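You operate a simulated robot arm through the tools that you are given. There is no shell and no other tool. Be economical: measure what you need, move in short steps, check, and stop when the job is done.

You run a simulated robot arm. Do the job below in one go: nothing can be reset, and whatever is moved stays where it is left.

## Task
Tare the open seals tin, drop the red wing cap in and read its weight.
Fine: switch the check scale on and lift the lid off before the tare; leave the lid on the green mat.
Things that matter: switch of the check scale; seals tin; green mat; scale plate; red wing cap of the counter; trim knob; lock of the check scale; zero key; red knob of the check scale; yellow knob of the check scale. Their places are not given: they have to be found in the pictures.

It is judged by the outcome, as a careful person would: the job done as asked, and still so three seconds after it is handed in. It fails if anything else is knocked over, pushed out of place, dropped, spilled or broken. Lids that push on must go on centred and level and be pressed home; caps that screw on are set level and turned clockwise until they are tight.

## Robot
A 7-joint arm with a two-finger parallel gripper, fixed in place. Base frame: the origin is at the foot of the arm, x ahead of it, y to its left, z up. Lengths are in cm, angles in degrees, forces in N, time in s.
Its first joint turns from -66.0 to 66.0 degrees. Payload 1.57 kg.
The tool frame sits at the grasp point between the pads (the TCP): z along the fingers, y along the line on which they close. The tips reach 3 cm beyond it. Largest opening 11 cm; finger width 2.4, thickness 1.2; the body of the gripper, 4.8 by 11.2 cm, starts 7.8 cm behind the TCP.
Orientation is that of the tool frame in the base frame, as a unit quaternion [w, x, y, z]. With the fingers straight down and closing along the base's y, the tool's x points along the base's -x, its y along +y and its z along -z.

## Interface
- The arm moves only by the tool nudge_tool. Its argument "motion" is a list of rows, each an object (a shift or turn left out is 0, a gripper value left out holds the last) with "delta_pos": the shift along the tool's x, y, z in units of 20 mm (1.0 is 20 mm), a list of three; "delta_rot": the turn, a rotation vector about the tool's x, y, z in units of 8 degrees (1.0 is 8 degrees), a list of three. In form: [{"delta_pos": [x, y, z], "delta_rot": [wx, wy, wz]}, ...]. A call has 1 to 8 rows; each row shifts and turns the commanded pose from where the row before left it, along the tool's axes as they then stand. "fingers" is the finger opening in cm, from 0 to 11, set as the call begins (left out, the last holds). A call with a number of a shift or a turn outside -1 to 1 is refused whole. Rows are played at 5 a second. More than 5 cm and 8.6 degrees between two rows, or a gripper value outside its range, and nothing of the call is played. A pose out of reach is approached as far as the arm can. The call stops where the force on the tool passes 70 N (or 10 N more than at its start, if that is more) or the arm is blocked; 0.2 s more then pass. Each finger travels about 10.8 cm/s and halts on what it meets, pressing with about 32 N; the grip force reading is that of the motor and also rises with nothing between the fingers. The clock runs only during rows and for 0.2 s after the last one: add rows that do not move to give the fingers time. The reply holds the time, the measured pose of the TCP, the force on the tool along the base axes, the opening and the grip force, in the units named above and with some noise.
- Cameras (640 x 400 px; columns grow to the right, rows downward): "scene" is fixed at [15.56, -38.39, 140.68]; the picture's right is [0.86, -0.51, 0.00], its down [-0.27, -0.47, -0.84] and it looks along [0.43, 0.73, -0.54] (base axes); focal length 214 px, centre (320, 200). "wrist" rides on the gripper at [-3.6, 0, -8] in the tool frame; the picture's right is [0.00, -1.00, 0.00], its down [0.97, 0.00, -0.24] and it looks along [0.24, 0.00, 0.97] (tool axes); focal length 218 px, centre (320, 200).
- grab_frame(camera): a new picture of that camera. The clock stands still meanwhile.
- measure_at(camera, pixels): for up to 12 pixels [column, row] of the newest picture of that camera ("zoom" is the newest enlarged one), the place [x, y, z] in the base frame of the surface seen there, good to about 0.3 cm. The clock stands still meanwhile.
- enlarge(camera, box): a new picture of the part [left, top, right, bottom] of that camera's present view, enlarged. The clock stands still meanwhile.
- sign_off(): hands the job in; it is judged then, once.

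Keep the steps short. Do not move on a guess: measure, check each grasp and each placing, and mend mistakes. In all there are 80 turns and 34 pictures (those below and enlarged ones count). Leave the gripper open and the arm clear of the work at the hand-in unless told otherwise, and finish with a single line.

The tools are called after "Emit:" by a JSON object that holds its "op" and its "data". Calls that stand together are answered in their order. nudge_tool: Moves the arm, as the interface text tells. Its arguments: {"type":"object","properties":{"motion":{"type":"array","items":{"type":"object","properties":{"delta_pos":{"type":"array","items":{"type":"number"}},"delta_rot":{"type":"array","items":{"type":"number"}}}}},"fingers":{"type":"number"}},"required":["motion"]} The other tools are called the same way: grab_frame (camera) takes a picture; measure_at (camera, pixels) gives the place of the surface under pixels of a picture; enlarge (camera, box) takes an enlarged picture of a part of a camera's view; sign_off () hands the job in.

At the start:

```text
t: 0.0
tcp_pos: [33.78, 1.09, 130.28]
tool_rot: [0.001, 0.0, 1.0, 0.0]
force: [0.4, -0.3, 0.1]
gripper_width: 11.03
grip_force: 0.1
```

scene: 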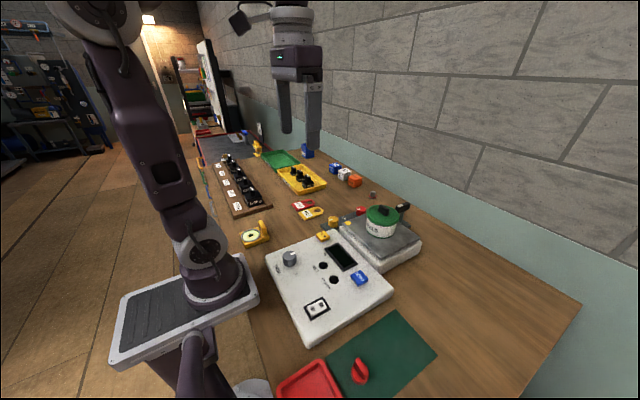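
wrist: 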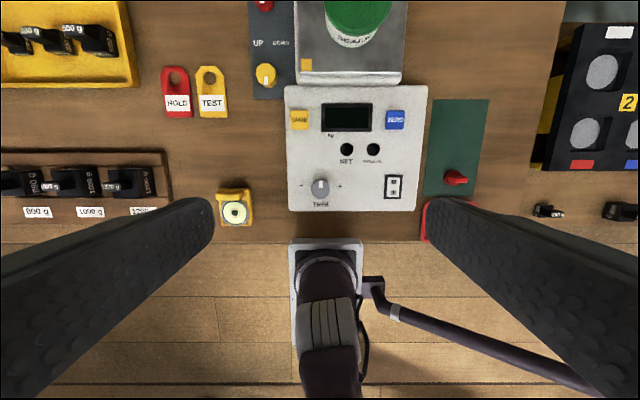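

I see the scale panel, the tin with a green lid on the plate, and the green mat with a red cap on it. I'll enlarge both views to find the details.

Emit:
{"op": "enlarge", "data": {"camera": "scene", "box": [230, 180, 450, 400]}}

Emit:
{"op": "enlarge", "data": {"camera": "wrist", "box": [230, 0, 510, 220]}}

```text
1.82 times, centred on (340, 290) of scene
```

zoom: 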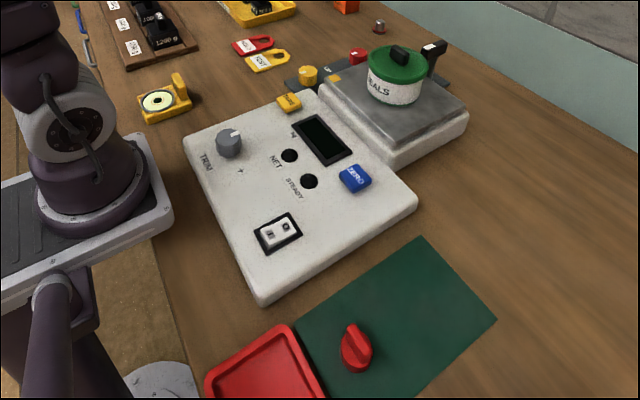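

```text
1.82 times, centred on (370, 110) of wrist
```

zoom: 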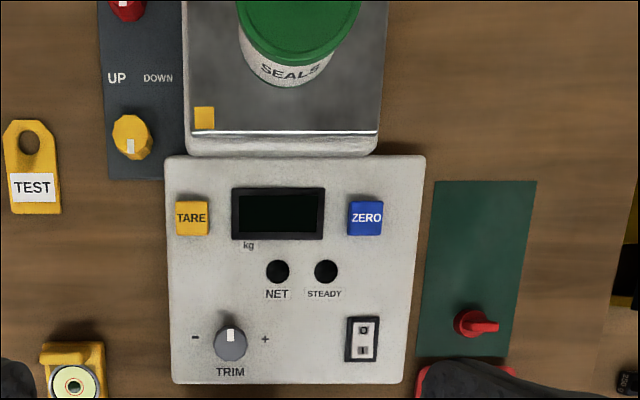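

Measuring the main items on the wrist zoom and wrist picture.

Emit:
{"op": "measure_at", "data": {"camera": "zoom", "pixels": [[192, 217], [366, 217], [363, 331], [363, 349], [229, 342], [130, 137], [126, 8], [475, 323], [440, 190], [490, 250], [204, 118], [300, 15]]}}

Emit:
{"op": "measure_at", "data": {"camera": "scene", "pixels": [[383, 208], [381, 214], [380, 229], [405, 206], [396, 210], [333, 221], [360, 211], [361, 369], [437, 353], [373, 195], [351, 238], [410, 240]]}}

Emit:
{"op": "enlarge", "data": {"camera": "scene", "box": [310, 180, 430, 270]}}

```text
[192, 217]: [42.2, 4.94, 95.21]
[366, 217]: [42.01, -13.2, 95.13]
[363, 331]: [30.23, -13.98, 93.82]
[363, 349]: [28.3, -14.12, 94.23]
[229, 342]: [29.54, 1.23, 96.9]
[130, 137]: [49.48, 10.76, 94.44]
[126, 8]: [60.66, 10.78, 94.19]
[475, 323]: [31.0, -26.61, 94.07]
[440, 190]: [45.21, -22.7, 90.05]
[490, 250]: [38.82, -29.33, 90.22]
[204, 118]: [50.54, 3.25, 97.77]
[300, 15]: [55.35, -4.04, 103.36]
```

```text
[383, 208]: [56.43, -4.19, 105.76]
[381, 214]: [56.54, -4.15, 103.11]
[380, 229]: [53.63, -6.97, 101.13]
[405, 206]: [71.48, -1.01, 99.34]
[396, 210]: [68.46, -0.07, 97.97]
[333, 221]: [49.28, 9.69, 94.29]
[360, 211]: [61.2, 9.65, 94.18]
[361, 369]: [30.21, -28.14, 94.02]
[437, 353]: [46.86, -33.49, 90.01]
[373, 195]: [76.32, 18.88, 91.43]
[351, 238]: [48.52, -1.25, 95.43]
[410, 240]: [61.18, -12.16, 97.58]
```

```text
4.44 times, centred on (370, 225) of scene
```

zoom: 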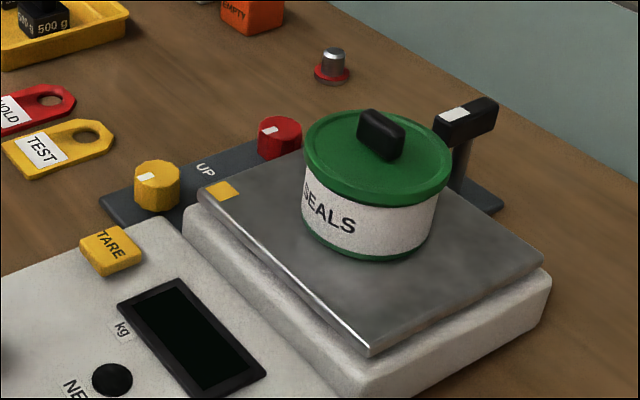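

There's a lever behind the plate and a knob plate on the left with UP/DOWN marks. I'll move forward 16 cm at this height to see them from above.

Emit:
{"op": "nudge_tool", "data": {"motion": [{"delta_pos": [-1, 0, 0]}, {"delta_pos": [-1, 0, 0]}, {"delta_pos": [-1, 0, 0]}, {"delta_pos": [-1, 0, 0]}, {"delta_pos": [-1, 0, 0]}, {"delta_pos": [-1, 0, 0]}, {"delta_pos": [-1, 0, 0]}, {"delta_pos": [-1, 0, 0]}]}}

Emit:
{"op": "enlarge", "data": {"camera": "wrist", "box": [200, 0, 480, 175]}}

```text
t: 1.8
tcp_pos: [49.62, 1.0, 130.27]
tool_rot: [0.001, 0.0, 1.0, 0.0]
force: [0.5, 0.5, -0.6]
gripper_width: 11.01
grip_force: 0.0
```

```text
2.29 times, centred on (340, 88) of wrist
```

zoom: 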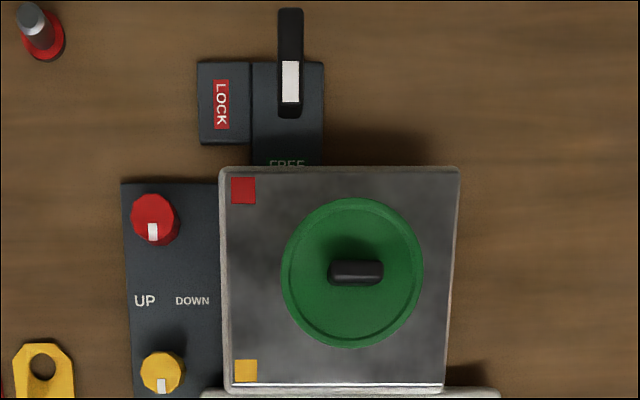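

The lock's white mark points to FREE, and the red and yellow knobs sit left of the plate. The rocker switch has I at about (28.3, -14.1), standing slightly higher, so it's off. I'll close the fingers and go above it.

Emit:
{"op": "nudge_tool", "data": {"fingers": 0, "motion": [{"delta_pos": [1, -0.95, 0.6]}, {"delta_pos": [1, -0.95, 0.6]}, {"delta_pos": [1, -0.95, 0.6]}, {"delta_pos": [1, -0.95, 0.6]}, {"delta_pos": [1, -0.95, 0.6]}, {"delta_pos": [1, -0.95, 0.6]}, {"delta_pos": [1, -0.95, 0.6]}, {"delta_pos": [1, -0.9, 0.6]}]}}

Emit:
{"op": "enlarge", "data": {"camera": "wrist", "box": [240, 100, 400, 200]}}

```text
t: 3.6
tcp_pos: [33.57, -14.13, 120.71]
tool_rot: [0.0, 0.0, 1.0, -0.001]
force: [0.7, 0.1, -0.3]
gripper_width: 0.0
grip_force: 21.1
```

```text
4.00 times, centred on (320, 150) of wrist
```

zoom: 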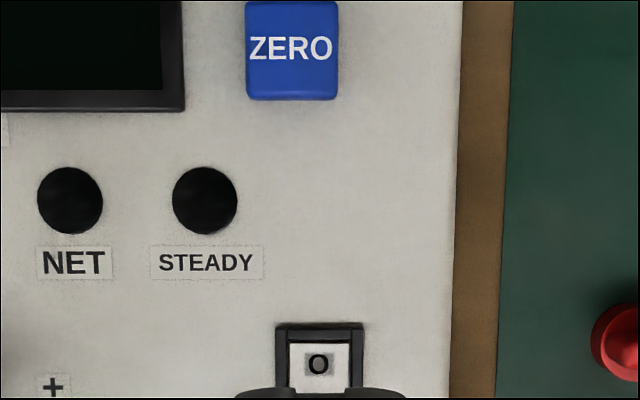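

The fingers hide the I half. I'll measure the visible frame and O half for centre and heights.

Emit:
{"op": "measure_at", "data": {"camera": "zoom", "pixels": [[318, 365], [318, 327], [281, 365], [357, 365], [220, 350], [295, 350], [342, 350]]}}

Emit:
{"op": "enlarge", "data": {"camera": "scene", "box": [285, 280, 355, 330]}}

```text
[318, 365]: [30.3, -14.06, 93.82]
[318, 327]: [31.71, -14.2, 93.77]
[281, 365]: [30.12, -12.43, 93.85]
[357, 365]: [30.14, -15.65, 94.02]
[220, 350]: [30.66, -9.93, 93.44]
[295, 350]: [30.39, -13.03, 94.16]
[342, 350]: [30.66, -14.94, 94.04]
```

```text
8.00 times, centred on (320, 305) of scene
```

zoom: 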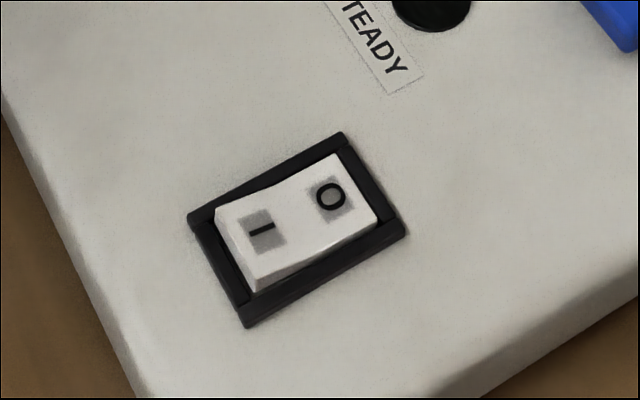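

O is pressed (off) and the I end stands up. Measuring it precisely.

Emit:
{"op": "measure_at", "data": {"camera": "zoom", "pixels": [[262, 232], [330, 197], [237, 240], [225, 262], [258, 280], [225, 215]]}}

```text
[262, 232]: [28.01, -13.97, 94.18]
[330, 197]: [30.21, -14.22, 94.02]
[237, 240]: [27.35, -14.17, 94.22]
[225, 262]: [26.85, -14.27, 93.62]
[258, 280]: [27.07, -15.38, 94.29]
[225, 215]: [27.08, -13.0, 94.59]
```

I'll go to x = 28.1, y = -14.15 and down to about 104.7.

Emit:
{"op": "nudge_tool", "data": {"fingers": 0, "motion": [{"delta_pos": [0.9, 0, 1]}, {"delta_pos": [0.9, 0, 1]}, {"delta_pos": [0.93, 0, 1]}, {"delta_pos": [0, 0, 1]}, {"delta_pos": [0, 0, 1]}, {"delta_pos": [0, 0, 1]}, {"delta_pos": [0, 0, 1]}, {"delta_pos": [0, 0, 1]}]}}

```text
t: 5.4
tcp_pos: [28.21, -13.94, 104.72]
tool_rot: [-0.001, 0.001, 1.0, 0.0]
force: [0.0, -1.3, 0.1]
gripper_width: 0.0
grip_force: 21.8
```

Now I'll lower to a TCP height of about 97.0 (tips at 94.0) with small last steps.

Emit:
{"op": "nudge_tool", "data": {"fingers": 0, "motion": [{"delta_pos": [0.05, -0.1, 1]}, {"delta_pos": [0, 0, 1]}, {"delta_pos": [0, 0, 1]}, {"delta_pos": [0, 0, 0.4]}, {"delta_pos": [0, 0, 0.15]}, {"delta_pos": [0, 0, 0.15]}, {"delta_pos": [0, 0, 0.1]}, {"delta_pos": [0, 0, 0.1]}]}}

Emit:
{"op": "enlarge", "data": {"camera": "scene", "box": [260, 220, 400, 330]}}

```text
t: 7.1
tcp_pos: [28.15, -14.24, 97.13]
tool_rot: [0.002, -0.001, 1.0, 0.0]
force: [-6.0, 4.7, 25.9]
gripper_width: 0.0
grip_force: 21.1
stopped in row 8: the force on the tool passed its limit (the readings are from after the stop); the commanded pose is now the measured one
```

```text
3.64 times, centred on (330, 275) of scene
```

zoom: 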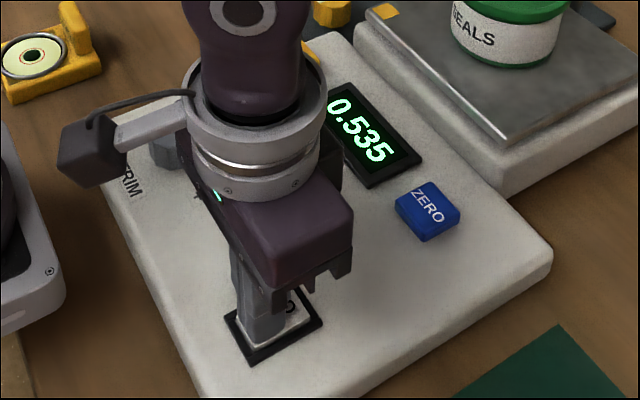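

The scale is on and reads 0.535. Next I'll raise the arm and move toward the tin to measure the lid's handle.

Emit:
{"op": "nudge_tool", "data": {"fingers": 8, "motion": [{"delta_pos": [0, 0, -1]}, {"delta_pos": [0, 0, -1]}, {"delta_pos": [0, 0, -1]}, {"delta_pos": [-1, 0, -1]}, {"delta_pos": [-1, 0.6, -1]}, {"delta_pos": [-1, 0.6, -1]}, {"delta_pos": [-1, 0.6, -1]}, {"delta_pos": [-1, 0.6, -1]}]}}

Emit:
{"op": "nudge_tool", "data": {"motion": [{"delta_pos": [-1, 0.6, -1]}, {"delta_pos": [-1, 0.6, -1]}, {"delta_pos": [-1, 0.6, -1]}, {"delta_pos": [-1, 0.6, 0]}, {"delta_pos": [-1, 0.6, 0]}]}}

Emit:
{"op": "grab_frame", "data": {"camera": "wrist"}}

```text
t: 8.9
tcp_pos: [38.05, -9.39, 113.26]
tool_rot: [0.001, 0.002, 1.0, 0.0]
force: [-0.8, 0.6, 0.1]
gripper_width: 7.98
grip_force: 0.0
```

```text
t: 10.1
tcp_pos: [48.11, -3.51, 119.13]
tool_rot: [0.002, 0.0, 1.0, 0.0]
force: [0.6, 0.9, 0.7]
gripper_width: 8.02
grip_force: 0.2
```

```text
24 pictures are left
```

wrist: 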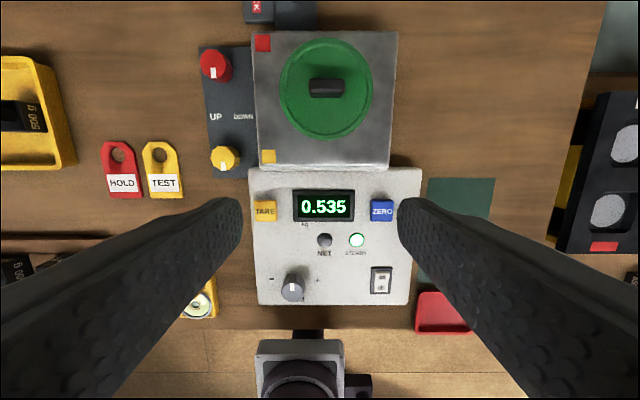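

STEADY is lit at 0.535. Measuring the handle ends, the lid edges, and the plate corners for level.

Emit:
{"op": "measure_at", "data": {"camera": "wrist", "pixels": [[327, 87], [312, 87], [342, 87], [327, 80], [327, 94], [283, 88], [370, 88], [326, 45], [330, 132], [265, 160], [380, 165], [390, 40]]}}

```text
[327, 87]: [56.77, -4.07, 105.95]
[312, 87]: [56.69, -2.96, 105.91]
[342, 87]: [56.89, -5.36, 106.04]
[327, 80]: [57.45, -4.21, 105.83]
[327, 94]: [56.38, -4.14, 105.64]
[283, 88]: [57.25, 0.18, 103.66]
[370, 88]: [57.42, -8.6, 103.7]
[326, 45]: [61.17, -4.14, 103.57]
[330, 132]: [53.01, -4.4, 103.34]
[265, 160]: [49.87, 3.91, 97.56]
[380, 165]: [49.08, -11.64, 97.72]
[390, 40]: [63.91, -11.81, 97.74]
```

The handle is centred at (56.9, -4.2) with its top at about 105.9, and it's about 3.5 cm long along y. I'll move over it and come down to TCP 106.9.

Emit:
{"op": "nudge_tool", "data": {"fingers": 6.5, "motion": [{"delta_pos": [-1, -0.35, 0]}, {"delta_pos": [-1, 0, 0.2]}, {"delta_pos": [-1, 0, 1]}, {"delta_pos": [-1, 0, 1]}, {"delta_pos": [-0.4, 0, 1]}, {"delta_pos": [0, 0, 1]}, {"delta_pos": [0, 0, 1]}, {"delta_pos": [0, 0, 0.8]}]}}

Emit:
{"op": "enlarge", "data": {"camera": "scene", "box": [310, 160, 450, 270]}}

```text
t: 11.9
tcp_pos: [56.93, -4.21, 107.26]
tool_rot: [0.002, -0.001, 1.0, -0.001]
force: [-0.1, -0.1, -0.7]
gripper_width: 6.5
grip_force: 0.0
```

```text
3.64 times, centred on (380, 215) of scene
```

zoom: 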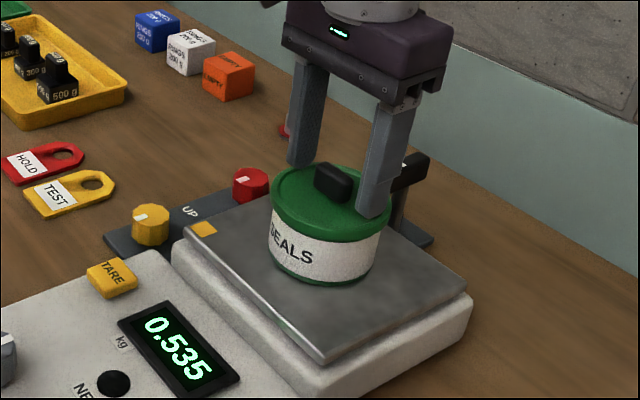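

Everything is aligned. I'll lower 0.4 cm and close on the handle.

Emit:
{"op": "nudge_tool", "data": {"motion": [{"delta_pos": [0, 0, 0.2]}]}}

Emit:
{"op": "nudge_tool", "data": {"fingers": 0, "motion": [{}, {}, {}]}}

```text
t: 12.3
tcp_pos: [57.0, -4.02, 106.89]
tool_rot: [0.001, 0.0, 1.0, -0.001]
force: [0.0, 1.0, 0.1]
gripper_width: 6.49
grip_force: 0.0
```

```text
t: 13.1
tcp_pos: [56.98, -4.13, 106.93]
tool_rot: [0.002, -0.001, 1.0, -0.001]
force: [0.4, 0.4, -0.4]
gripper_width: 3.28
grip_force: 32.2
```

Gripped at 3.28 cm. I'll lift slowly at first and check.

Emit:
{"op": "nudge_tool", "data": {"fingers": 0, "motion": [{"delta_pos": [0, 0, -0.2]}, {"delta_pos": [0, 0, -0.2]}, {"delta_pos": [0, 0, -0.3]}, {"delta_pos": [0, 0, -0.3]}]}}

Emit:
{"op": "enlarge", "data": {"camera": "scene", "box": [310, 160, 450, 270]}}

```text
t: 14.1
tcp_pos: [56.88, -3.98, 109.23]
tool_rot: [0.007, -0.001, 1.0, 0.001]
force: [-2.2, 15.3, 35.0]
gripper_width: 1.4
grip_force: 29.0
```

```text
3.64 times, centred on (380, 215) of scene
```

zoom: 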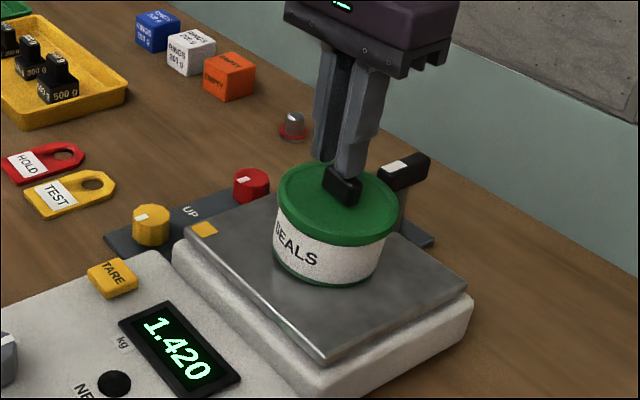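

The fingers slipped up off the handle ends, and the lid is on tight. I'll ease the load off by opening, rise, and look.

Emit:
{"op": "nudge_tool", "data": {"fingers": 6, "motion": [{"delta_pos": [0, 0, -0.5]}, {"delta_pos": [0, 0, -1]}, {"delta_pos": [0, 0, -1]}, {"delta_pos": [0.5, 0, -1]}, {"delta_pos": [1, 0, -1]}, {"delta_pos": [1, 0, 0]}, {"delta_pos": [1, 0, 0]}, {"delta_pos": [0.5, 0, 0]}]}}

Emit:
{"op": "enlarge", "data": {"camera": "wrist", "box": [200, 20, 440, 170]}}

```text
t: 15.9
tcp_pos: [48.87, -4.15, 117.82]
tool_rot: [0.002, 0.0, 1.0, -0.001]
force: [-0.9, -0.4, 0.1]
gripper_width: 6.01
grip_force: 0.1
```

```text
2.67 times, centred on (320, 95) of wrist
```

zoom: 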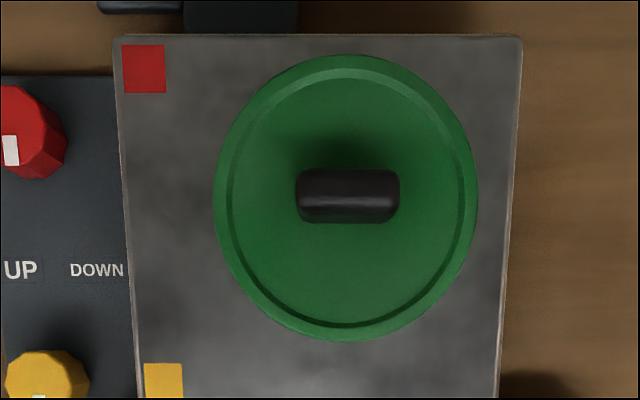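

Re-measuring the handle and lid rim, including rim heights.

Emit:
{"op": "measure_at", "data": {"camera": "zoom", "pixels": [[347, 190], [310, 190], [385, 190], [347, 178], [347, 212], [226, 190], [468, 190], [347, 65], [347, 330]]}}

```text
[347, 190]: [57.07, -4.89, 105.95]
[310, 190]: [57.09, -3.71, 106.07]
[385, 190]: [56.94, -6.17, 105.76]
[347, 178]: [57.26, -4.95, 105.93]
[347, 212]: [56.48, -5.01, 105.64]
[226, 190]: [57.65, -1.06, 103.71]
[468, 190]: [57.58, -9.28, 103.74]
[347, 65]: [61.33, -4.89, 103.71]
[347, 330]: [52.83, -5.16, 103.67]
```

The tin slid about 0.8 cm in -y and still sits level, with its handle now at (56.9, -4.95). I'll turn the tool 90° so the pads take the handle's long flat sides.

Emit:
{"op": "nudge_tool", "data": {"fingers": 5, "motion": [{"delta_rot": [0, 0, 1]}, {"delta_rot": [0, 0, 1]}, {"delta_rot": [0, 0, 1]}, {"delta_rot": [0, 0, 1]}, {"delta_rot": [0, 0, 1]}, {"delta_rot": [0, 0, 1]}, {"delta_rot": [0, 0, 1]}, {"delta_rot": [0, 0, 1]}]}}

Emit:
{"op": "nudge_tool", "data": {"motion": [{"delta_rot": [0, 0, 1]}, {"delta_rot": [0, 0, 1]}, {"delta_rot": [0, 0, 1]}, {"delta_rot": [0, 0, 0.25]}]}}

```text
t: 17.7
tcp_pos: [48.89, -4.08, 117.95]
tool_rot: [0.002, 0.532, 0.847, -0.001]
force: [-0.3, -0.1, -0.2]
gripper_width: 5.02
grip_force: 0.1
```

```text
t: 18.7
tcp_pos: [48.93, -4.11, 117.86]
tool_rot: [0.001, 0.708, 0.706, 0.001]
force: [-0.4, -1.2, -0.4]
gripper_width: 5.02
grip_force: 0.0
```

Tool x is now base +y and tool y is base +x. I'll go to (56.9, -4.95) and down to 107.2.

Emit:
{"op": "nudge_tool", "data": {"fingers": 4.5, "motion": [{"delta_pos": [-0.42, 1, 0]}, {"delta_pos": [0, 1, 0]}, {"delta_pos": [0, 1, 0.3]}, {"delta_pos": [0, 1, 1]}, {"delta_pos": [0, 0, 1]}, {"delta_pos": [0, 0, 1]}, {"delta_pos": [0, 0, 1]}, {"delta_pos": [0, 0, 1]}]}}

Emit:
{"op": "enlarge", "data": {"camera": "scene", "box": [310, 160, 450, 270]}}

```text
t: 20.5
tcp_pos: [56.85, -4.98, 107.47]
tool_rot: [0.002, 0.707, 0.707, 0.001]
force: [-0.5, 0.6, 0.3]
gripper_width: 4.51
grip_force: 0.0
```

```text
3.64 times, centred on (380, 215) of scene
```

zoom: 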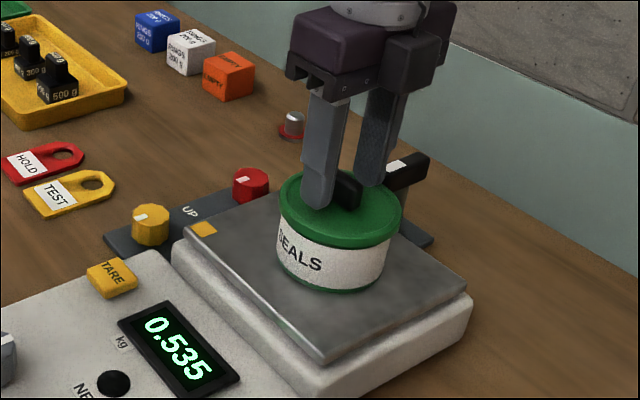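

I'll lower to about 106.5, close, then check.

Emit:
{"op": "nudge_tool", "data": {"motion": [{"delta_pos": [0, 0, 0.25]}, {"delta_pos": [0, 0, 0.2]}]}}

Emit:
{"op": "nudge_tool", "data": {"fingers": 0, "motion": [{}, {}, {}]}}

Emit:
{"op": "nudge_tool", "data": {"fingers": 0, "motion": [{"delta_pos": [0, 0, -0.1]}, {"delta_pos": [0, 0, -0.1]}]}}

```text
t: 21.1
tcp_pos: [56.95, -4.99, 106.69]
tool_rot: [0.004, 0.707, 0.707, 0.003]
force: [-2.7, 3.1, 33.4]
gripper_width: 4.59
grip_force: 0.6
```

```text
t: 21.9
tcp_pos: [57.14, -5.13, 106.65]
tool_rot: [0.005, 0.707, 0.707, 0.003]
force: [13.4, -1.3, 50.1]
gripper_width: 1.3
grip_force: 29.7
```

```text
t: 22.5
tcp_pos: [56.92, -4.91, 106.76]
tool_rot: [-0.001, 0.708, 0.706, -0.001]
force: [4.8, -3.4, 8.4]
gripper_width: 1.28
grip_force: 30.1
```

The tips touched the lid, and the handle is gripped at 1.3 cm. I'll lift in small steps while watching the force.

Emit:
{"op": "nudge_tool", "data": {"fingers": 0, "motion": [{"delta_pos": [0, 0, -0.1]}, {"delta_pos": [0, 0, -0.1]}, {"delta_pos": [0, 0, -0.1]}]}}

```text
t: 23.3
tcp_pos: [56.85, -5.04, 107.4]
tool_rot: [0.001, 0.707, 0.707, 0.001]
force: [0.2, 0.0, 0.0]
gripper_width: 1.26
grip_force: 29.4
```

Emit:
{"op": "enlarge", "data": {"camera": "scene", "box": [310, 160, 450, 270]}}

```text
3.64 times, centred on (380, 215) of scene
```

zoom: 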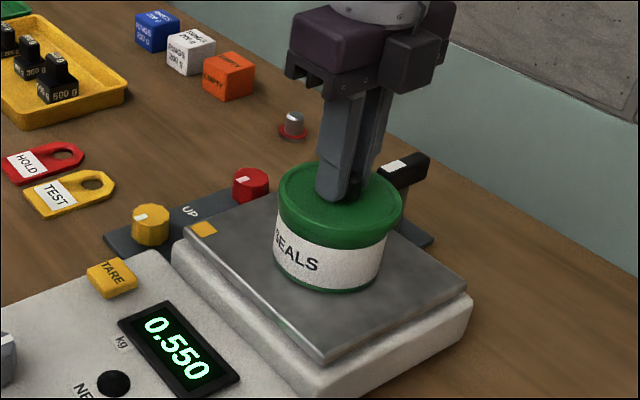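

The lid seems to be rising with the fingers. I'll continue slowly.

Emit:
{"op": "nudge_tool", "data": {"fingers": 0, "motion": [{"delta_pos": [0, 0, -0.1]}, {"delta_pos": [0, 0, -0.1]}, {"delta_pos": [0, 0, -0.1]}, {"delta_pos": [0, 0, -0.1]}, {"delta_pos": [0, 0, -0.1]}]}}

Emit:
{"op": "enlarge", "data": {"camera": "scene", "box": [310, 160, 450, 270]}}

```text
t: 24.5
tcp_pos: [56.96, -4.95, 108.34]
tool_rot: [0.003, 0.707, 0.707, 0.001]
force: [-0.1, 0.0, -0.6]
gripper_width: 1.29
grip_force: 29.3
```

```text
3.64 times, centred on (380, 215) of scene
```

zoom: 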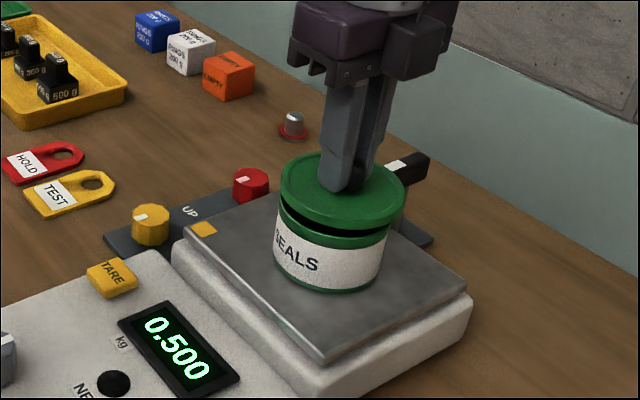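

The lid is off and the reading dropped to 0.500. I'll raise it and carry it to the mat's clear part at about (41, -28.2).

Emit:
{"op": "nudge_tool", "data": {"fingers": 0, "motion": [{"delta_pos": [0, 0, -0.8]}, {"delta_pos": [0, 0, -1]}, {"delta_pos": [0, 0, -1]}, {"delta_pos": [0, 0, -1]}, {"delta_pos": [-1, -0.5, -0.5]}, {"delta_pos": [-1, -0.7, 0]}, {"delta_pos": [-1, -0.7, 0]}, {"delta_pos": [-1, -0.7, 0]}]}}

Emit:
{"op": "nudge_tool", "data": {"fingers": 0, "motion": [{"delta_pos": [-1, -0.7, 0]}, {"delta_pos": [-1, -0.7, 0]}, {"delta_pos": [-1, -0.7, 0]}, {"delta_pos": [-1, -0.7, 0]}, {"delta_pos": [-1, -0.7, 0]}, {"delta_pos": [-1, -0.7, 0]}, {"delta_pos": [-1, -0.7, 0]}, {"delta_pos": [-0.6, -0.5, 0]}]}}

Emit:
{"op": "grab_frame", "data": {"camera": "scene"}}

```text
t: 26.3
tcp_pos: [51.69, -13.0, 116.93]
tool_rot: [0.002, 0.708, 0.706, 0.001]
force: [-0.4, -0.1, -0.1]
gripper_width: 1.28
grip_force: 29.7
```

```text
t: 28.1
tcp_pos: [40.81, -28.07, 117.07]
tool_rot: [0.002, 0.707, 0.707, 0.0]
force: [-0.6, -0.1, -0.9]
gripper_width: 1.29
grip_force: 29.4
```

```text
17 pictures are left
```

scene: 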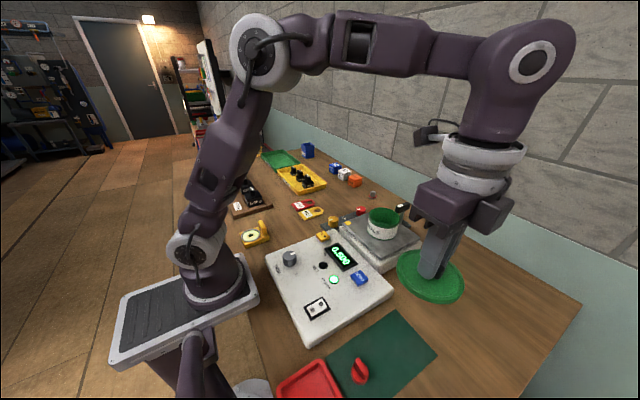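

The lid is held level. Measuring the mat's corners and edges before lowering.

Emit:
{"op": "measure_at", "data": {"camera": "scene", "pixels": [[396, 314], [433, 352], [390, 385], [330, 363], [360, 337], [361, 358], [358, 372], [363, 378], [352, 372], [369, 372], [318, 366]]}}

```text
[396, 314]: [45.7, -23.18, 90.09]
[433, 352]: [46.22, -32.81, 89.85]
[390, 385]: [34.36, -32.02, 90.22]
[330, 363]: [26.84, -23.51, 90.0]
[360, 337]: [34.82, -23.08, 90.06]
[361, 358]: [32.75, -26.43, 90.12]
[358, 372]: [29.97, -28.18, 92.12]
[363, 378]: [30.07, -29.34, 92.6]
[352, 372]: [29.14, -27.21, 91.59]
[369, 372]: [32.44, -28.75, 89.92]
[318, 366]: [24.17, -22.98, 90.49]
```

The mat spans y -22.8 to -33.3, so the lid at (40.8, -28.1) fits. Lowering.

Emit:
{"op": "nudge_tool", "data": {"fingers": 0, "motion": [{"delta_pos": [0, 0, 1]}, {"delta_pos": [0, 0, 1]}, {"delta_pos": [0, 0, 1]}, {"delta_pos": [0, 0, 1]}, {"delta_pos": [0, 0, 1]}, {"delta_pos": [0, 0, 1]}, {"delta_pos": [0, 0, 1]}, {"delta_pos": [0, 0, 1]}]}}

Emit:
{"op": "nudge_tool", "data": {"fingers": 0, "motion": [{"delta_pos": [0, 0, 1]}, {"delta_pos": [0, 0, 0.5]}, {"delta_pos": [0, 0, 0.3]}, {"delta_pos": [0, 0, 0.2]}]}}

Emit:
{"op": "enlarge", "data": {"camera": "scene", "box": [300, 270, 460, 400]}}

```text
t: 29.9
tcp_pos: [40.86, -28.04, 100.88]
tool_rot: [0.001, 0.708, 0.707, 0.0]
force: [0.7, 0.2, -0.5]
gripper_width: 1.28
grip_force: 29.7
```

```text
t: 30.9
tcp_pos: [40.85, -28.13, 96.93]
tool_rot: [0.002, 0.707, 0.707, 0.001]
force: [0.2, 0.8, -0.3]
gripper_width: 1.28
grip_force: 29.5
```

```text
3.08 times, centred on (380, 335) of scene
```

zoom: 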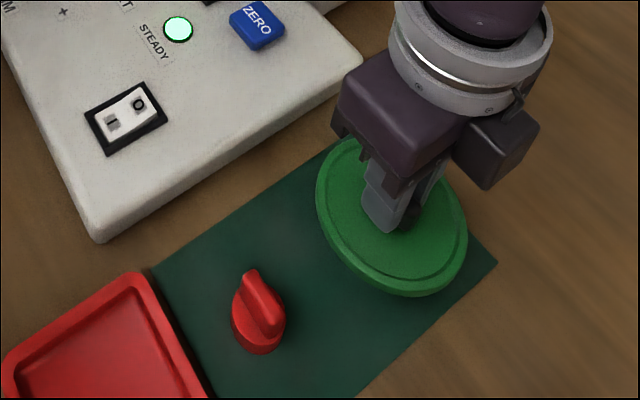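

Still slightly above the mat. I'll lower in 2 mm steps.

Emit:
{"op": "nudge_tool", "data": {"fingers": 0, "motion": [{"delta_pos": [0, 0, 0.1]}, {"delta_pos": [0, 0, 0.1]}, {"delta_pos": [0, 0, 0.1]}, {"delta_pos": [0, 0, 0.1]}]}}

Emit:
{"op": "nudge_tool", "data": {"fingers": 0, "motion": [{"delta_pos": [0, 0, 0.1]}, {"delta_pos": [0, 0, 0.1]}]}}

```text
t: 31.9
tcp_pos: [40.93, -28.09, 96.03]
tool_rot: [0.002, 0.708, 0.706, 0.0]
force: [0.3, 0.5, -0.4]
gripper_width: 1.29
grip_force: 29.5
```

```text
t: 32.5
tcp_pos: [41.07, -28.12, 95.77]
tool_rot: [0.002, 0.708, 0.707, 0.0]
force: [0.3, 0.1, 0.3]
gripper_width: 1.27
grip_force: 29.2
```

Emit:
{"op": "nudge_tool", "data": {"fingers": 0, "motion": [{"delta_pos": [0, 0, 0.1]}, {"delta_pos": [0, 0, 0.1]}]}}

Emit:
{"op": "nudge_tool", "data": {"fingers": 0, "motion": [{"delta_pos": [0, 0, 0.1]}]}}

```text
t: 33.1
tcp_pos: [41.02, -28.17, 95.38]
tool_rot: [0.001, 0.708, 0.706, 0.001]
force: [-0.2, 0.0, -0.9]
gripper_width: 1.3
grip_force: 29.7
```

```text
t: 33.5
tcp_pos: [41.02, -28.22, 95.2]
tool_rot: [0.002, 0.707, 0.707, 0.001]
force: [0.0, -0.3, -0.5]
gripper_width: 1.28
grip_force: 29.9
```

Emit:
{"op": "nudge_tool", "data": {"fingers": 0, "motion": [{"delta_pos": [0, 0, 0.1]}, {"delta_pos": [0, 0, 0.05]}]}}

Emit:
{"op": "enlarge", "data": {"camera": "scene", "box": [300, 270, 460, 400]}}

```text
t: 34.1
tcp_pos: [40.88, -28.15, 94.9]
tool_rot: [0.001, 0.707, 0.707, 0.0]
force: [0.0, -0.1, -1.0]
gripper_width: 1.31
grip_force: 29.8
```

```text
3.08 times, centred on (380, 335) of scene
```

zoom: 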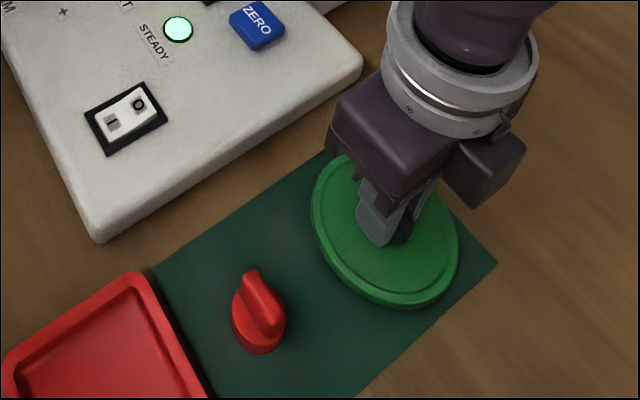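

Emit:
{"op": "measure_at", "data": {"camera": "zoom", "pixels": [[320, 190], [340, 240], [420, 290], [445, 240], [360, 282], [335, 275]]}}

Emit:
{"op": "nudge_tool", "data": {"fingers": 0, "motion": [{"delta_pos": [0, 0, 0.1]}, {"delta_pos": [0, 0, 0.1]}]}}

```text
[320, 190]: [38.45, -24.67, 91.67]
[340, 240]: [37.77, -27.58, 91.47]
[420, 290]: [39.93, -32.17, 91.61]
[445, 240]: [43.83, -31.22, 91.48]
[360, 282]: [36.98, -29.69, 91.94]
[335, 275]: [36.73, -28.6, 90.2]
```

```text
t: 34.7
tcp_pos: [40.86, -28.18, 94.47]
tool_rot: [0.002, 0.707, 0.707, 0.0]
force: [0.0, 0.7, -0.8]
gripper_width: 1.27
grip_force: 29.7
```

Emit:
{"op": "nudge_tool", "data": {"fingers": 0, "motion": [{"delta_pos": [0, 0, 0.07]}, {"delta_pos": [0, 0, 0.07]}]}}

Emit:
{"op": "nudge_tool", "data": {"fingers": 0, "motion": [{"delta_pos": [0, 0, 0.07]}]}}

```text
t: 35.3
tcp_pos: [40.94, -28.22, 94.09]
tool_rot: [0.002, 0.707, 0.707, 0.001]
force: [-0.3, -0.3, -0.5]
gripper_width: 1.27
grip_force: 29.4
```

```text
t: 35.7
tcp_pos: [40.9, -28.07, 94.06]
tool_rot: [0.002, 0.707, 0.707, 0.001]
force: [1.7, -0.1, 0.2]
gripper_width: 1.28
grip_force: 30.3
```

Emit:
{"op": "nudge_tool", "data": {"fingers": 0, "motion": [{"delta_pos": [0, 0, 0.05]}, {}]}}

```text
t: 36.3
tcp_pos: [41.05, -28.15, 93.83]
tool_rot: [0.002, 0.708, 0.707, 0.001]
force: [-0.6, 0.2, 0.6]
gripper_width: 1.29
grip_force: 29.9
```

Emit:
{"op": "nudge_tool", "data": {"fingers": 0, "motion": [{"delta_pos": [0, 0, 0.05]}, {}]}}

```text
t: 36.9
tcp_pos: [40.98, -28.18, 93.95]
tool_rot: [0.003, 0.707, 0.708, 0.001]
force: [-0.1, 4.8, 23.0]
gripper_width: 1.26
grip_force: 29.4
```

Contact at 23 N: the lid is on the mat. I'll release and rise.

Emit:
{"op": "nudge_tool", "data": {"fingers": 4, "motion": [{"delta_pos": [0, 0, -0.05]}, {}, {}, {"delta_pos": [0, 0, -0.5]}, {"delta_pos": [0, 0, -1]}, {"delta_pos": [0, 0, -1]}, {"delta_pos": [0, 0, -1]}, {"delta_pos": [0, 0, -1]}]}}

Emit:
{"op": "nudge_tool", "data": {"fingers": 0, "motion": [{"delta_pos": [0.5, 0, -1]}, {"delta_pos": [1, 0, -1]}, {"delta_pos": [1, 0, -1]}, {"delta_pos": [1, 0, -1]}, {"delta_pos": [1, 0, -1]}, {"delta_pos": [1, 0, 0]}, {"delta_pos": [1, 0, 0]}, {"delta_pos": [1, 0, 0]}]}}

Emit:
{"op": "grab_frame", "data": {"camera": "wrist"}}

```text
t: 38.7
tcp_pos: [40.91, -28.13, 102.97]
tool_rot: [0.003, 0.708, 0.707, 0.001]
force: [-0.9, -0.5, -0.3]
gripper_width: 3.99
grip_force: 0.1
```

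```text
t: 40.5
tcp_pos: [40.85, -13.06, 112.83]
tool_rot: [0.002, 0.708, 0.706, 0.001]
force: [-0.1, -0.2, 0.0]
gripper_width: 0.01
grip_force: 21.0
```

```text
14 pictures are left
```

wrist: 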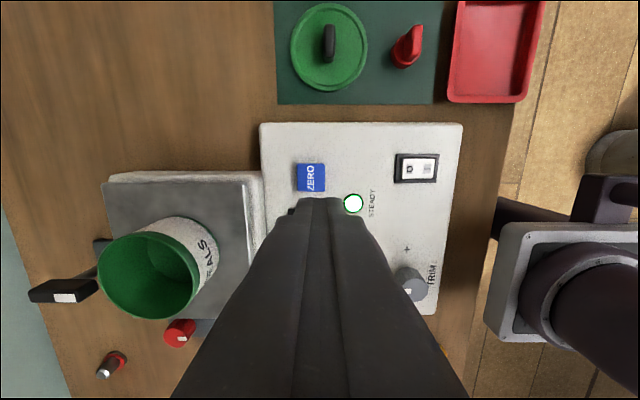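

The lid lies flat on the mat, and STEADY is on. Next the TARE key at (42.2, 4.9, 95.2): closed fingers, moving above it.

Emit:
{"op": "nudge_tool", "data": {"fingers": 0, "motion": [{"delta_pos": [1, 0.1, 0]}, {"delta_pos": [1, 0.1, 0]}, {"delta_pos": [1, 0.1, 0]}, {"delta_pos": [1, 0.1, 0]}, {"delta_pos": [1, 0.1, 0]}, {"delta_pos": [1, 0.1, 0]}, {"delta_pos": [1, 0.07, 0]}, {"delta_pos": [1, 0, 0]}]}}

Emit:
{"op": "nudge_tool", "data": {"fingers": 0, "motion": [{"delta_pos": [0.97, 0, 0]}, {"delta_pos": [0, 0, 1]}, {"delta_pos": [0, 0, 1]}, {"delta_pos": [0, 0, 1]}, {"delta_pos": [0, 0, 1]}, {"delta_pos": [0, 0, 1]}, {"delta_pos": [0, 0, 0.8]}]}}

Emit:
{"op": "enlarge", "data": {"camera": "scene", "box": [270, 190, 430, 300]}}

```text
t: 42.3
tcp_pos: [42.21, 2.78, 112.9]
tool_rot: [0.002, 0.707, 0.707, 0.001]
force: [0.6, -0.7, -0.6]
gripper_width: 0.0
grip_force: 21.1
```

```text
t: 43.9
tcp_pos: [42.24, 4.8, 101.26]
tool_rot: [0.002, 0.708, 0.706, 0.001]
force: [1.1, 0.6, 1.3]
gripper_width: 0.0
grip_force: 21.7
```

```text
3.64 times, centred on (350, 245) of scene
```

zoom: 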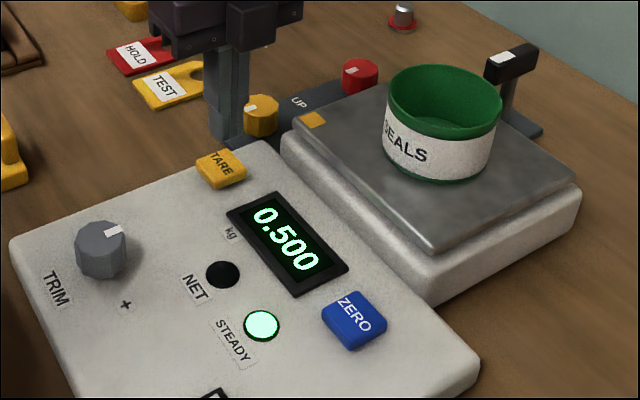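

STEADY at 0.500 with the open tin on the plate. I'll press TARE in small steps.

Emit:
{"op": "nudge_tool", "data": {"fingers": 0, "motion": [{"delta_pos": [0, 0, 1]}, {"delta_pos": [0, 0, 0.4]}, {"delta_pos": [0, 0, 0.1]}, {"delta_pos": [0, 0, 0.1]}, {"delta_pos": [0, 0, 0.05]}]}}

Emit:
{"op": "enlarge", "data": {"camera": "scene", "box": [270, 190, 430, 300]}}

```text
t: 45.1
tcp_pos: [42.34, 4.84, 97.91]
tool_rot: [0.003, 0.708, 0.706, 0.0]
force: [1.2, 0.3, 1.2]
gripper_width: 0.01
grip_force: 21.3
```

```text
3.64 times, centred on (350, 245) of scene
```

zoom: 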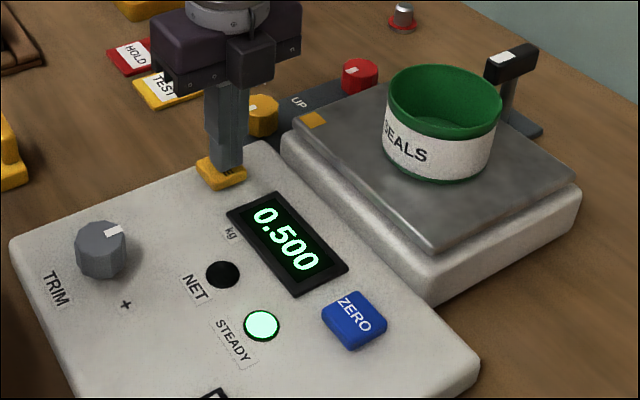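

Just touching. I'll press a little more.

Emit:
{"op": "nudge_tool", "data": {"fingers": 0, "motion": [{"delta_pos": [0, 0, 0.08]}, {"delta_pos": [0, 0, 0.08]}]}}

```text
t: 45.7
tcp_pos: [42.25, 4.74, 97.67]
tool_rot: [0.002, 0.707, 0.708, 0.001]
force: [0.4, 0.9, 5.6]
gripper_width: 0.0
grip_force: 21.6
```

Emit:
{"op": "nudge_tool", "data": {"fingers": 0, "motion": [{"delta_pos": [0, 0, 0.08]}, {"delta_pos": [0, 0, 0.04]}, {}]}}

Emit:
{"op": "enlarge", "data": {"camera": "scene", "box": [270, 190, 430, 300]}}

```text
t: 46.5
tcp_pos: [42.28, 4.75, 97.42]
tool_rot: [0.003, 0.707, 0.707, 0.002]
force: [-1.5, 1.1, 19.8]
gripper_width: 0.0
grip_force: 21.8
```

```text
3.64 times, centred on (350, 245) of scene
```

zoom: 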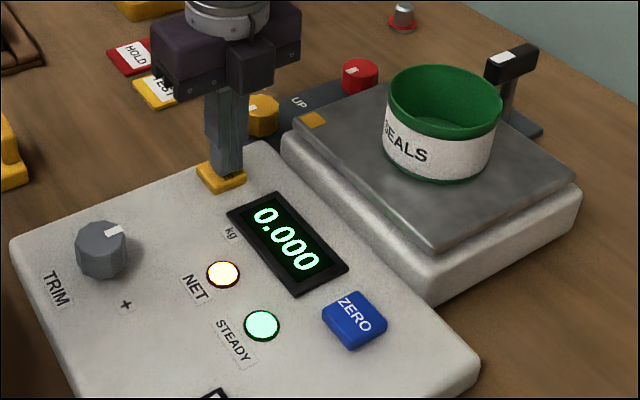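

Tare is done: 0.000, NET and STEADY lit. I'll rise and go look at the red wing cap.

Emit:
{"op": "nudge_tool", "data": {"fingers": 0, "motion": [{"delta_pos": [0, 0, -1]}, {"delta_pos": [0, 0, -1]}, {"delta_pos": [0, 0, -1]}, {"delta_pos": [0, 0, -1]}, {"delta_pos": [-1, -0.4, -1]}, {"delta_pos": [-1, -0.5, -1]}, {"delta_pos": [-1, -0.5, -1]}, {"delta_pos": [-1, -0.5, -0.8]}]}}

Emit:
{"op": "nudge_tool", "data": {"fingers": 5, "motion": [{"delta_pos": [-1, -0.5, 0]}, {"delta_pos": [-1, -0.5, 0]}, {"delta_pos": [-1, -0.5, 0]}, {"delta_pos": [-1, -0.5, 0]}, {"delta_pos": [-1, -0.5, 0]}, {"delta_pos": [-1, -0.5, 0]}, {"delta_pos": [-1, -0.5, 0]}, {"delta_pos": [-1, -0.3, 0]}]}}

Emit:
{"op": "enlarge", "data": {"camera": "wrist", "box": [230, 40, 410, 160]}}

```text
t: 48.3
tcp_pos: [38.41, -3.21, 113.0]
tool_rot: [0.002, 0.706, 0.708, 0.001]
force: [0.8, -0.3, 0.1]
gripper_width: 0.02
grip_force: 21.5
```

```text
t: 50.1
tcp_pos: [30.81, -19.33, 113.08]
tool_rot: [0.002, 0.707, 0.707, 0.001]
force: [0.2, 0.0, 0.4]
gripper_width: 5.01
grip_force: 0.0
```

```text
3.33 times, centred on (320, 100) of wrist
```

zoom: 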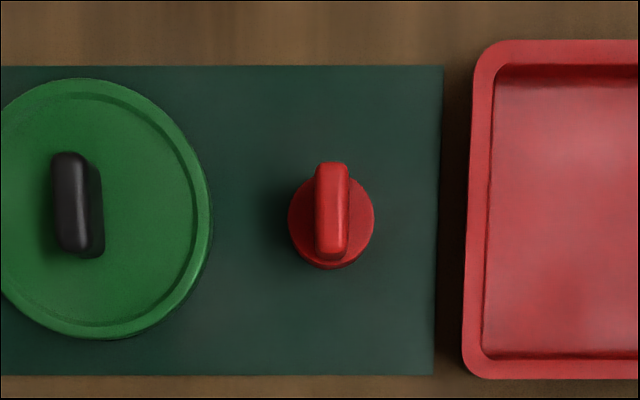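

The wing runs along base y, so the present orientation suits, closing along x. Measuring it.

Emit:
{"op": "measure_at", "data": {"camera": "zoom", "pixels": [[333, 175], [333, 210], [333, 245], [322, 210], [344, 210], [298, 215], [367, 215], [400, 200], [480, 200], [333, 262]]}}

```text
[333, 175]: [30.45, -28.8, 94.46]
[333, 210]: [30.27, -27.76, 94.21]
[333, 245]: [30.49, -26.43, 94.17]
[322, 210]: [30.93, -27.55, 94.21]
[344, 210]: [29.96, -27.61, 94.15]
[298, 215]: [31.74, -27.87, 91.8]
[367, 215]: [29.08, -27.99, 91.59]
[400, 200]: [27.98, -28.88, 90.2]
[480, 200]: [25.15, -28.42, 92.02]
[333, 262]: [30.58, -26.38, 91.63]
```

The cap is at (30.4, -27.7) with its wing top at 94.2 and shoulder at 91.7. I'll move over it and lower to TCP 95.3.

Emit:
{"op": "nudge_tool", "data": {"fingers": 3.6, "motion": [{"delta_pos": [-1, -0.2, 0]}, {"delta_pos": [-1, 0, 0]}, {"delta_pos": [-1, 0, 1]}, {"delta_pos": [-1, 0, 1]}, {"delta_pos": [-0.18, 0, 1]}, {"delta_pos": [0, 0, 1]}, {"delta_pos": [0, 0, 1]}, {"delta_pos": [0, 0, 1]}]}}

Emit:
{"op": "nudge_tool", "data": {"fingers": 3.6, "motion": [{"delta_pos": [0, 0, 1]}, {"delta_pos": [0, 0, 1]}, {"delta_pos": [0, 0, 0.6]}, {"delta_pos": [0, 0, 0.25]}]}}

Emit:
{"op": "enlarge", "data": {"camera": "scene", "box": [300, 270, 460, 400]}}

```text
t: 51.9
tcp_pos: [30.48, -27.63, 101.08]
tool_rot: [0.002, 0.707, 0.707, 0.001]
force: [-0.4, -0.8, -0.5]
gripper_width: 3.61
grip_force: 0.1
```

```text
t: 52.9
tcp_pos: [30.52, -27.65, 95.37]
tool_rot: [0.002, 0.707, 0.707, 0.0]
force: [0.8, -0.2, 1.0]
gripper_width: 3.6
grip_force: 0.1
```

```text
3.08 times, centred on (380, 335) of scene
```

zoom: 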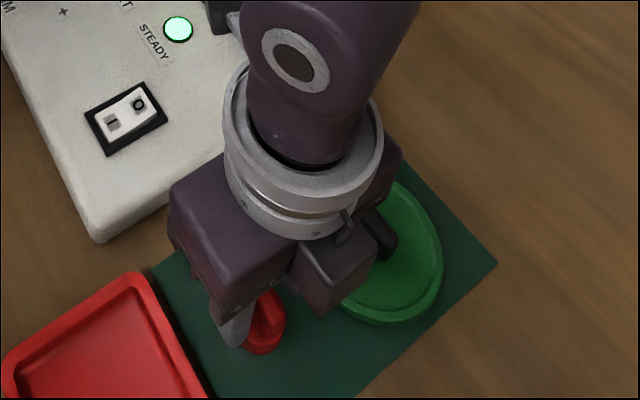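

In position; closing on the wing.

Emit:
{"op": "nudge_tool", "data": {"fingers": 0, "motion": [{}, {}, {}]}}

Emit:
{"op": "nudge_tool", "data": {"fingers": 0, "motion": [{"delta_pos": [0, 0, -0.5]}, {"delta_pos": [0, 0, -1]}, {"delta_pos": [0, 0, -1]}, {"delta_pos": [0, 0, -1]}, {"delta_pos": [0, 0, -1]}, {"delta_pos": [0, 0, -1]}, {"delta_pos": [0, 0, -1]}, {"delta_pos": [0, 0, -1]}]}}

```text
t: 53.7
tcp_pos: [30.49, -27.55, 95.34]
tool_rot: [0.002, 0.707, 0.707, 0.001]
force: [-0.5, 0.2, 0.1]
gripper_width: 1.04
grip_force: 28.5
```

```text
t: 55.5
tcp_pos: [30.36, -27.48, 110.44]
tool_rot: [0.002, 0.708, 0.706, 0.001]
force: [0.8, 0.7, -0.4]
gripper_width: 1.05
grip_force: 28.2
```

The cap is held at 1.05 cm. I'll carry it toward the tin at about (57, -5).

Emit:
{"op": "nudge_tool", "data": {"fingers": 0, "motion": [{"delta_pos": [0, 0.9, -1]}, {"delta_pos": [0.8, 0.95, -1]}, {"delta_pos": [0.8, 0.95, -1]}, {"delta_pos": [0.8, 0.95, 0]}, {"delta_pos": [0.8, 0.95, 0]}, {"delta_pos": [0.8, 0.95, 0]}, {"delta_pos": [0.8, 0.95, 0]}, {"delta_pos": [0.8, 0.95, 0]}]}}

Emit:
{"op": "nudge_tool", "data": {"fingers": 0, "motion": [{"delta_pos": [0.8, 0.95, 0]}, {"delta_pos": [0.8, 0.95, 0]}, {"delta_pos": [0.8, 0.95, 0]}, {"delta_pos": [0.8, 0.95, 0]}]}}

Emit:
{"op": "grab_frame", "data": {"camera": "scene"}}

```text
t: 57.3
tcp_pos: [45.48, -16.28, 116.4]
tool_rot: [0.001, 0.707, 0.707, 0.001]
force: [-0.1, 0.0, 0.0]
gripper_width: 1.01
grip_force: 28.7
```

```text
t: 58.3
tcp_pos: [53.3, -9.98, 116.37]
tool_rot: [0.002, 0.708, 0.706, 0.0]
force: [1.0, 0.8, -0.7]
gripper_width: 1.07
grip_force: 28.3
```

```text
8 pictures are left
```

scene: 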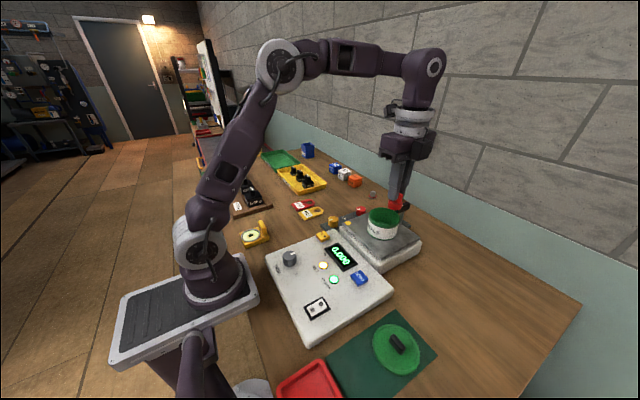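

Reading is 0.000 with the cap held. I'll enlarge the tin to measure its rim.

Emit:
{"op": "enlarge", "data": {"camera": "scene", "box": [340, 180, 430, 250]}}

```text
5.71 times, centred on (385, 215) of scene
```

zoom: 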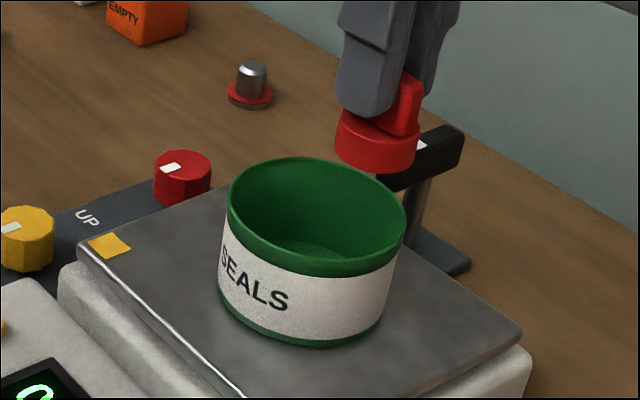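

Emit:
{"op": "measure_at", "data": {"camera": "zoom", "pixels": [[231, 195], [402, 222], [300, 162], [330, 270], [310, 248], [320, 262]]}}

```text
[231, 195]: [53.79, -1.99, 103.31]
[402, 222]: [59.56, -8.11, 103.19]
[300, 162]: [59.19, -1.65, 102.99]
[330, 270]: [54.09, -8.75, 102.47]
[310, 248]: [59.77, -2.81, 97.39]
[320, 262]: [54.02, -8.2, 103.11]
```

The tin is centred at (56.7, -5.05) with its rim at 103.2 and floor near 98. I'll move over it and lower the cap inside to TCP 104.6.

Emit:
{"op": "nudge_tool", "data": {"fingers": 0, "motion": [{"delta_pos": [0.9, 0.7, 0]}, {"delta_pos": [0.9, 0.7, 0]}, {"delta_pos": [0.66, 0.3, 0]}, {}, {"delta_pos": [0, 0, 1]}, {"delta_pos": [0, 0, 1]}, {"delta_pos": [0, 0, 1]}]}}

Emit:
{"op": "nudge_tool", "data": {"fingers": 0, "motion": [{"delta_pos": [0, 0, 0.7]}, {"delta_pos": [0, 0, 0.7]}, {"delta_pos": [0, 0, 0.7]}, {"delta_pos": [0, 0, 0.4]}, {"delta_pos": [0, 0, 0.4]}]}}

Emit:
{"op": "enlarge", "data": {"camera": "scene", "box": [320, 180, 430, 265]}}

```text
t: 59.9
tcp_pos: [56.41, -5.03, 110.3]
tool_rot: [0.002, 0.707, 0.707, 0.001]
force: [-0.2, -0.4, -0.4]
gripper_width: 1.04
grip_force: 28.0
```

```text
t: 61.1
tcp_pos: [56.55, -5.01, 104.5]
tool_rot: [0.003, 0.707, 0.707, 0.0]
force: [0.9, -0.3, -0.6]
gripper_width: 1.06
grip_force: 28.0
```

```text
4.71 times, centred on (375, 222) of scene
```

zoom: 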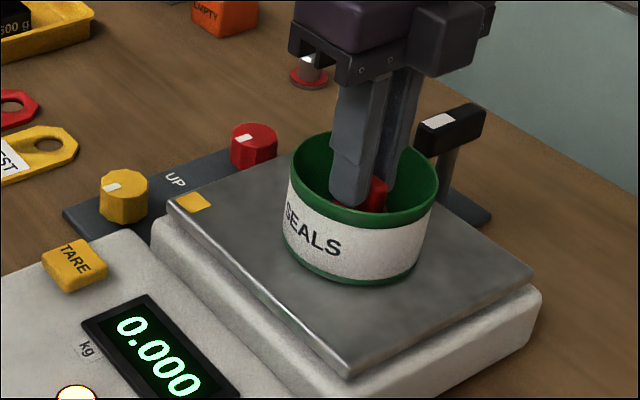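

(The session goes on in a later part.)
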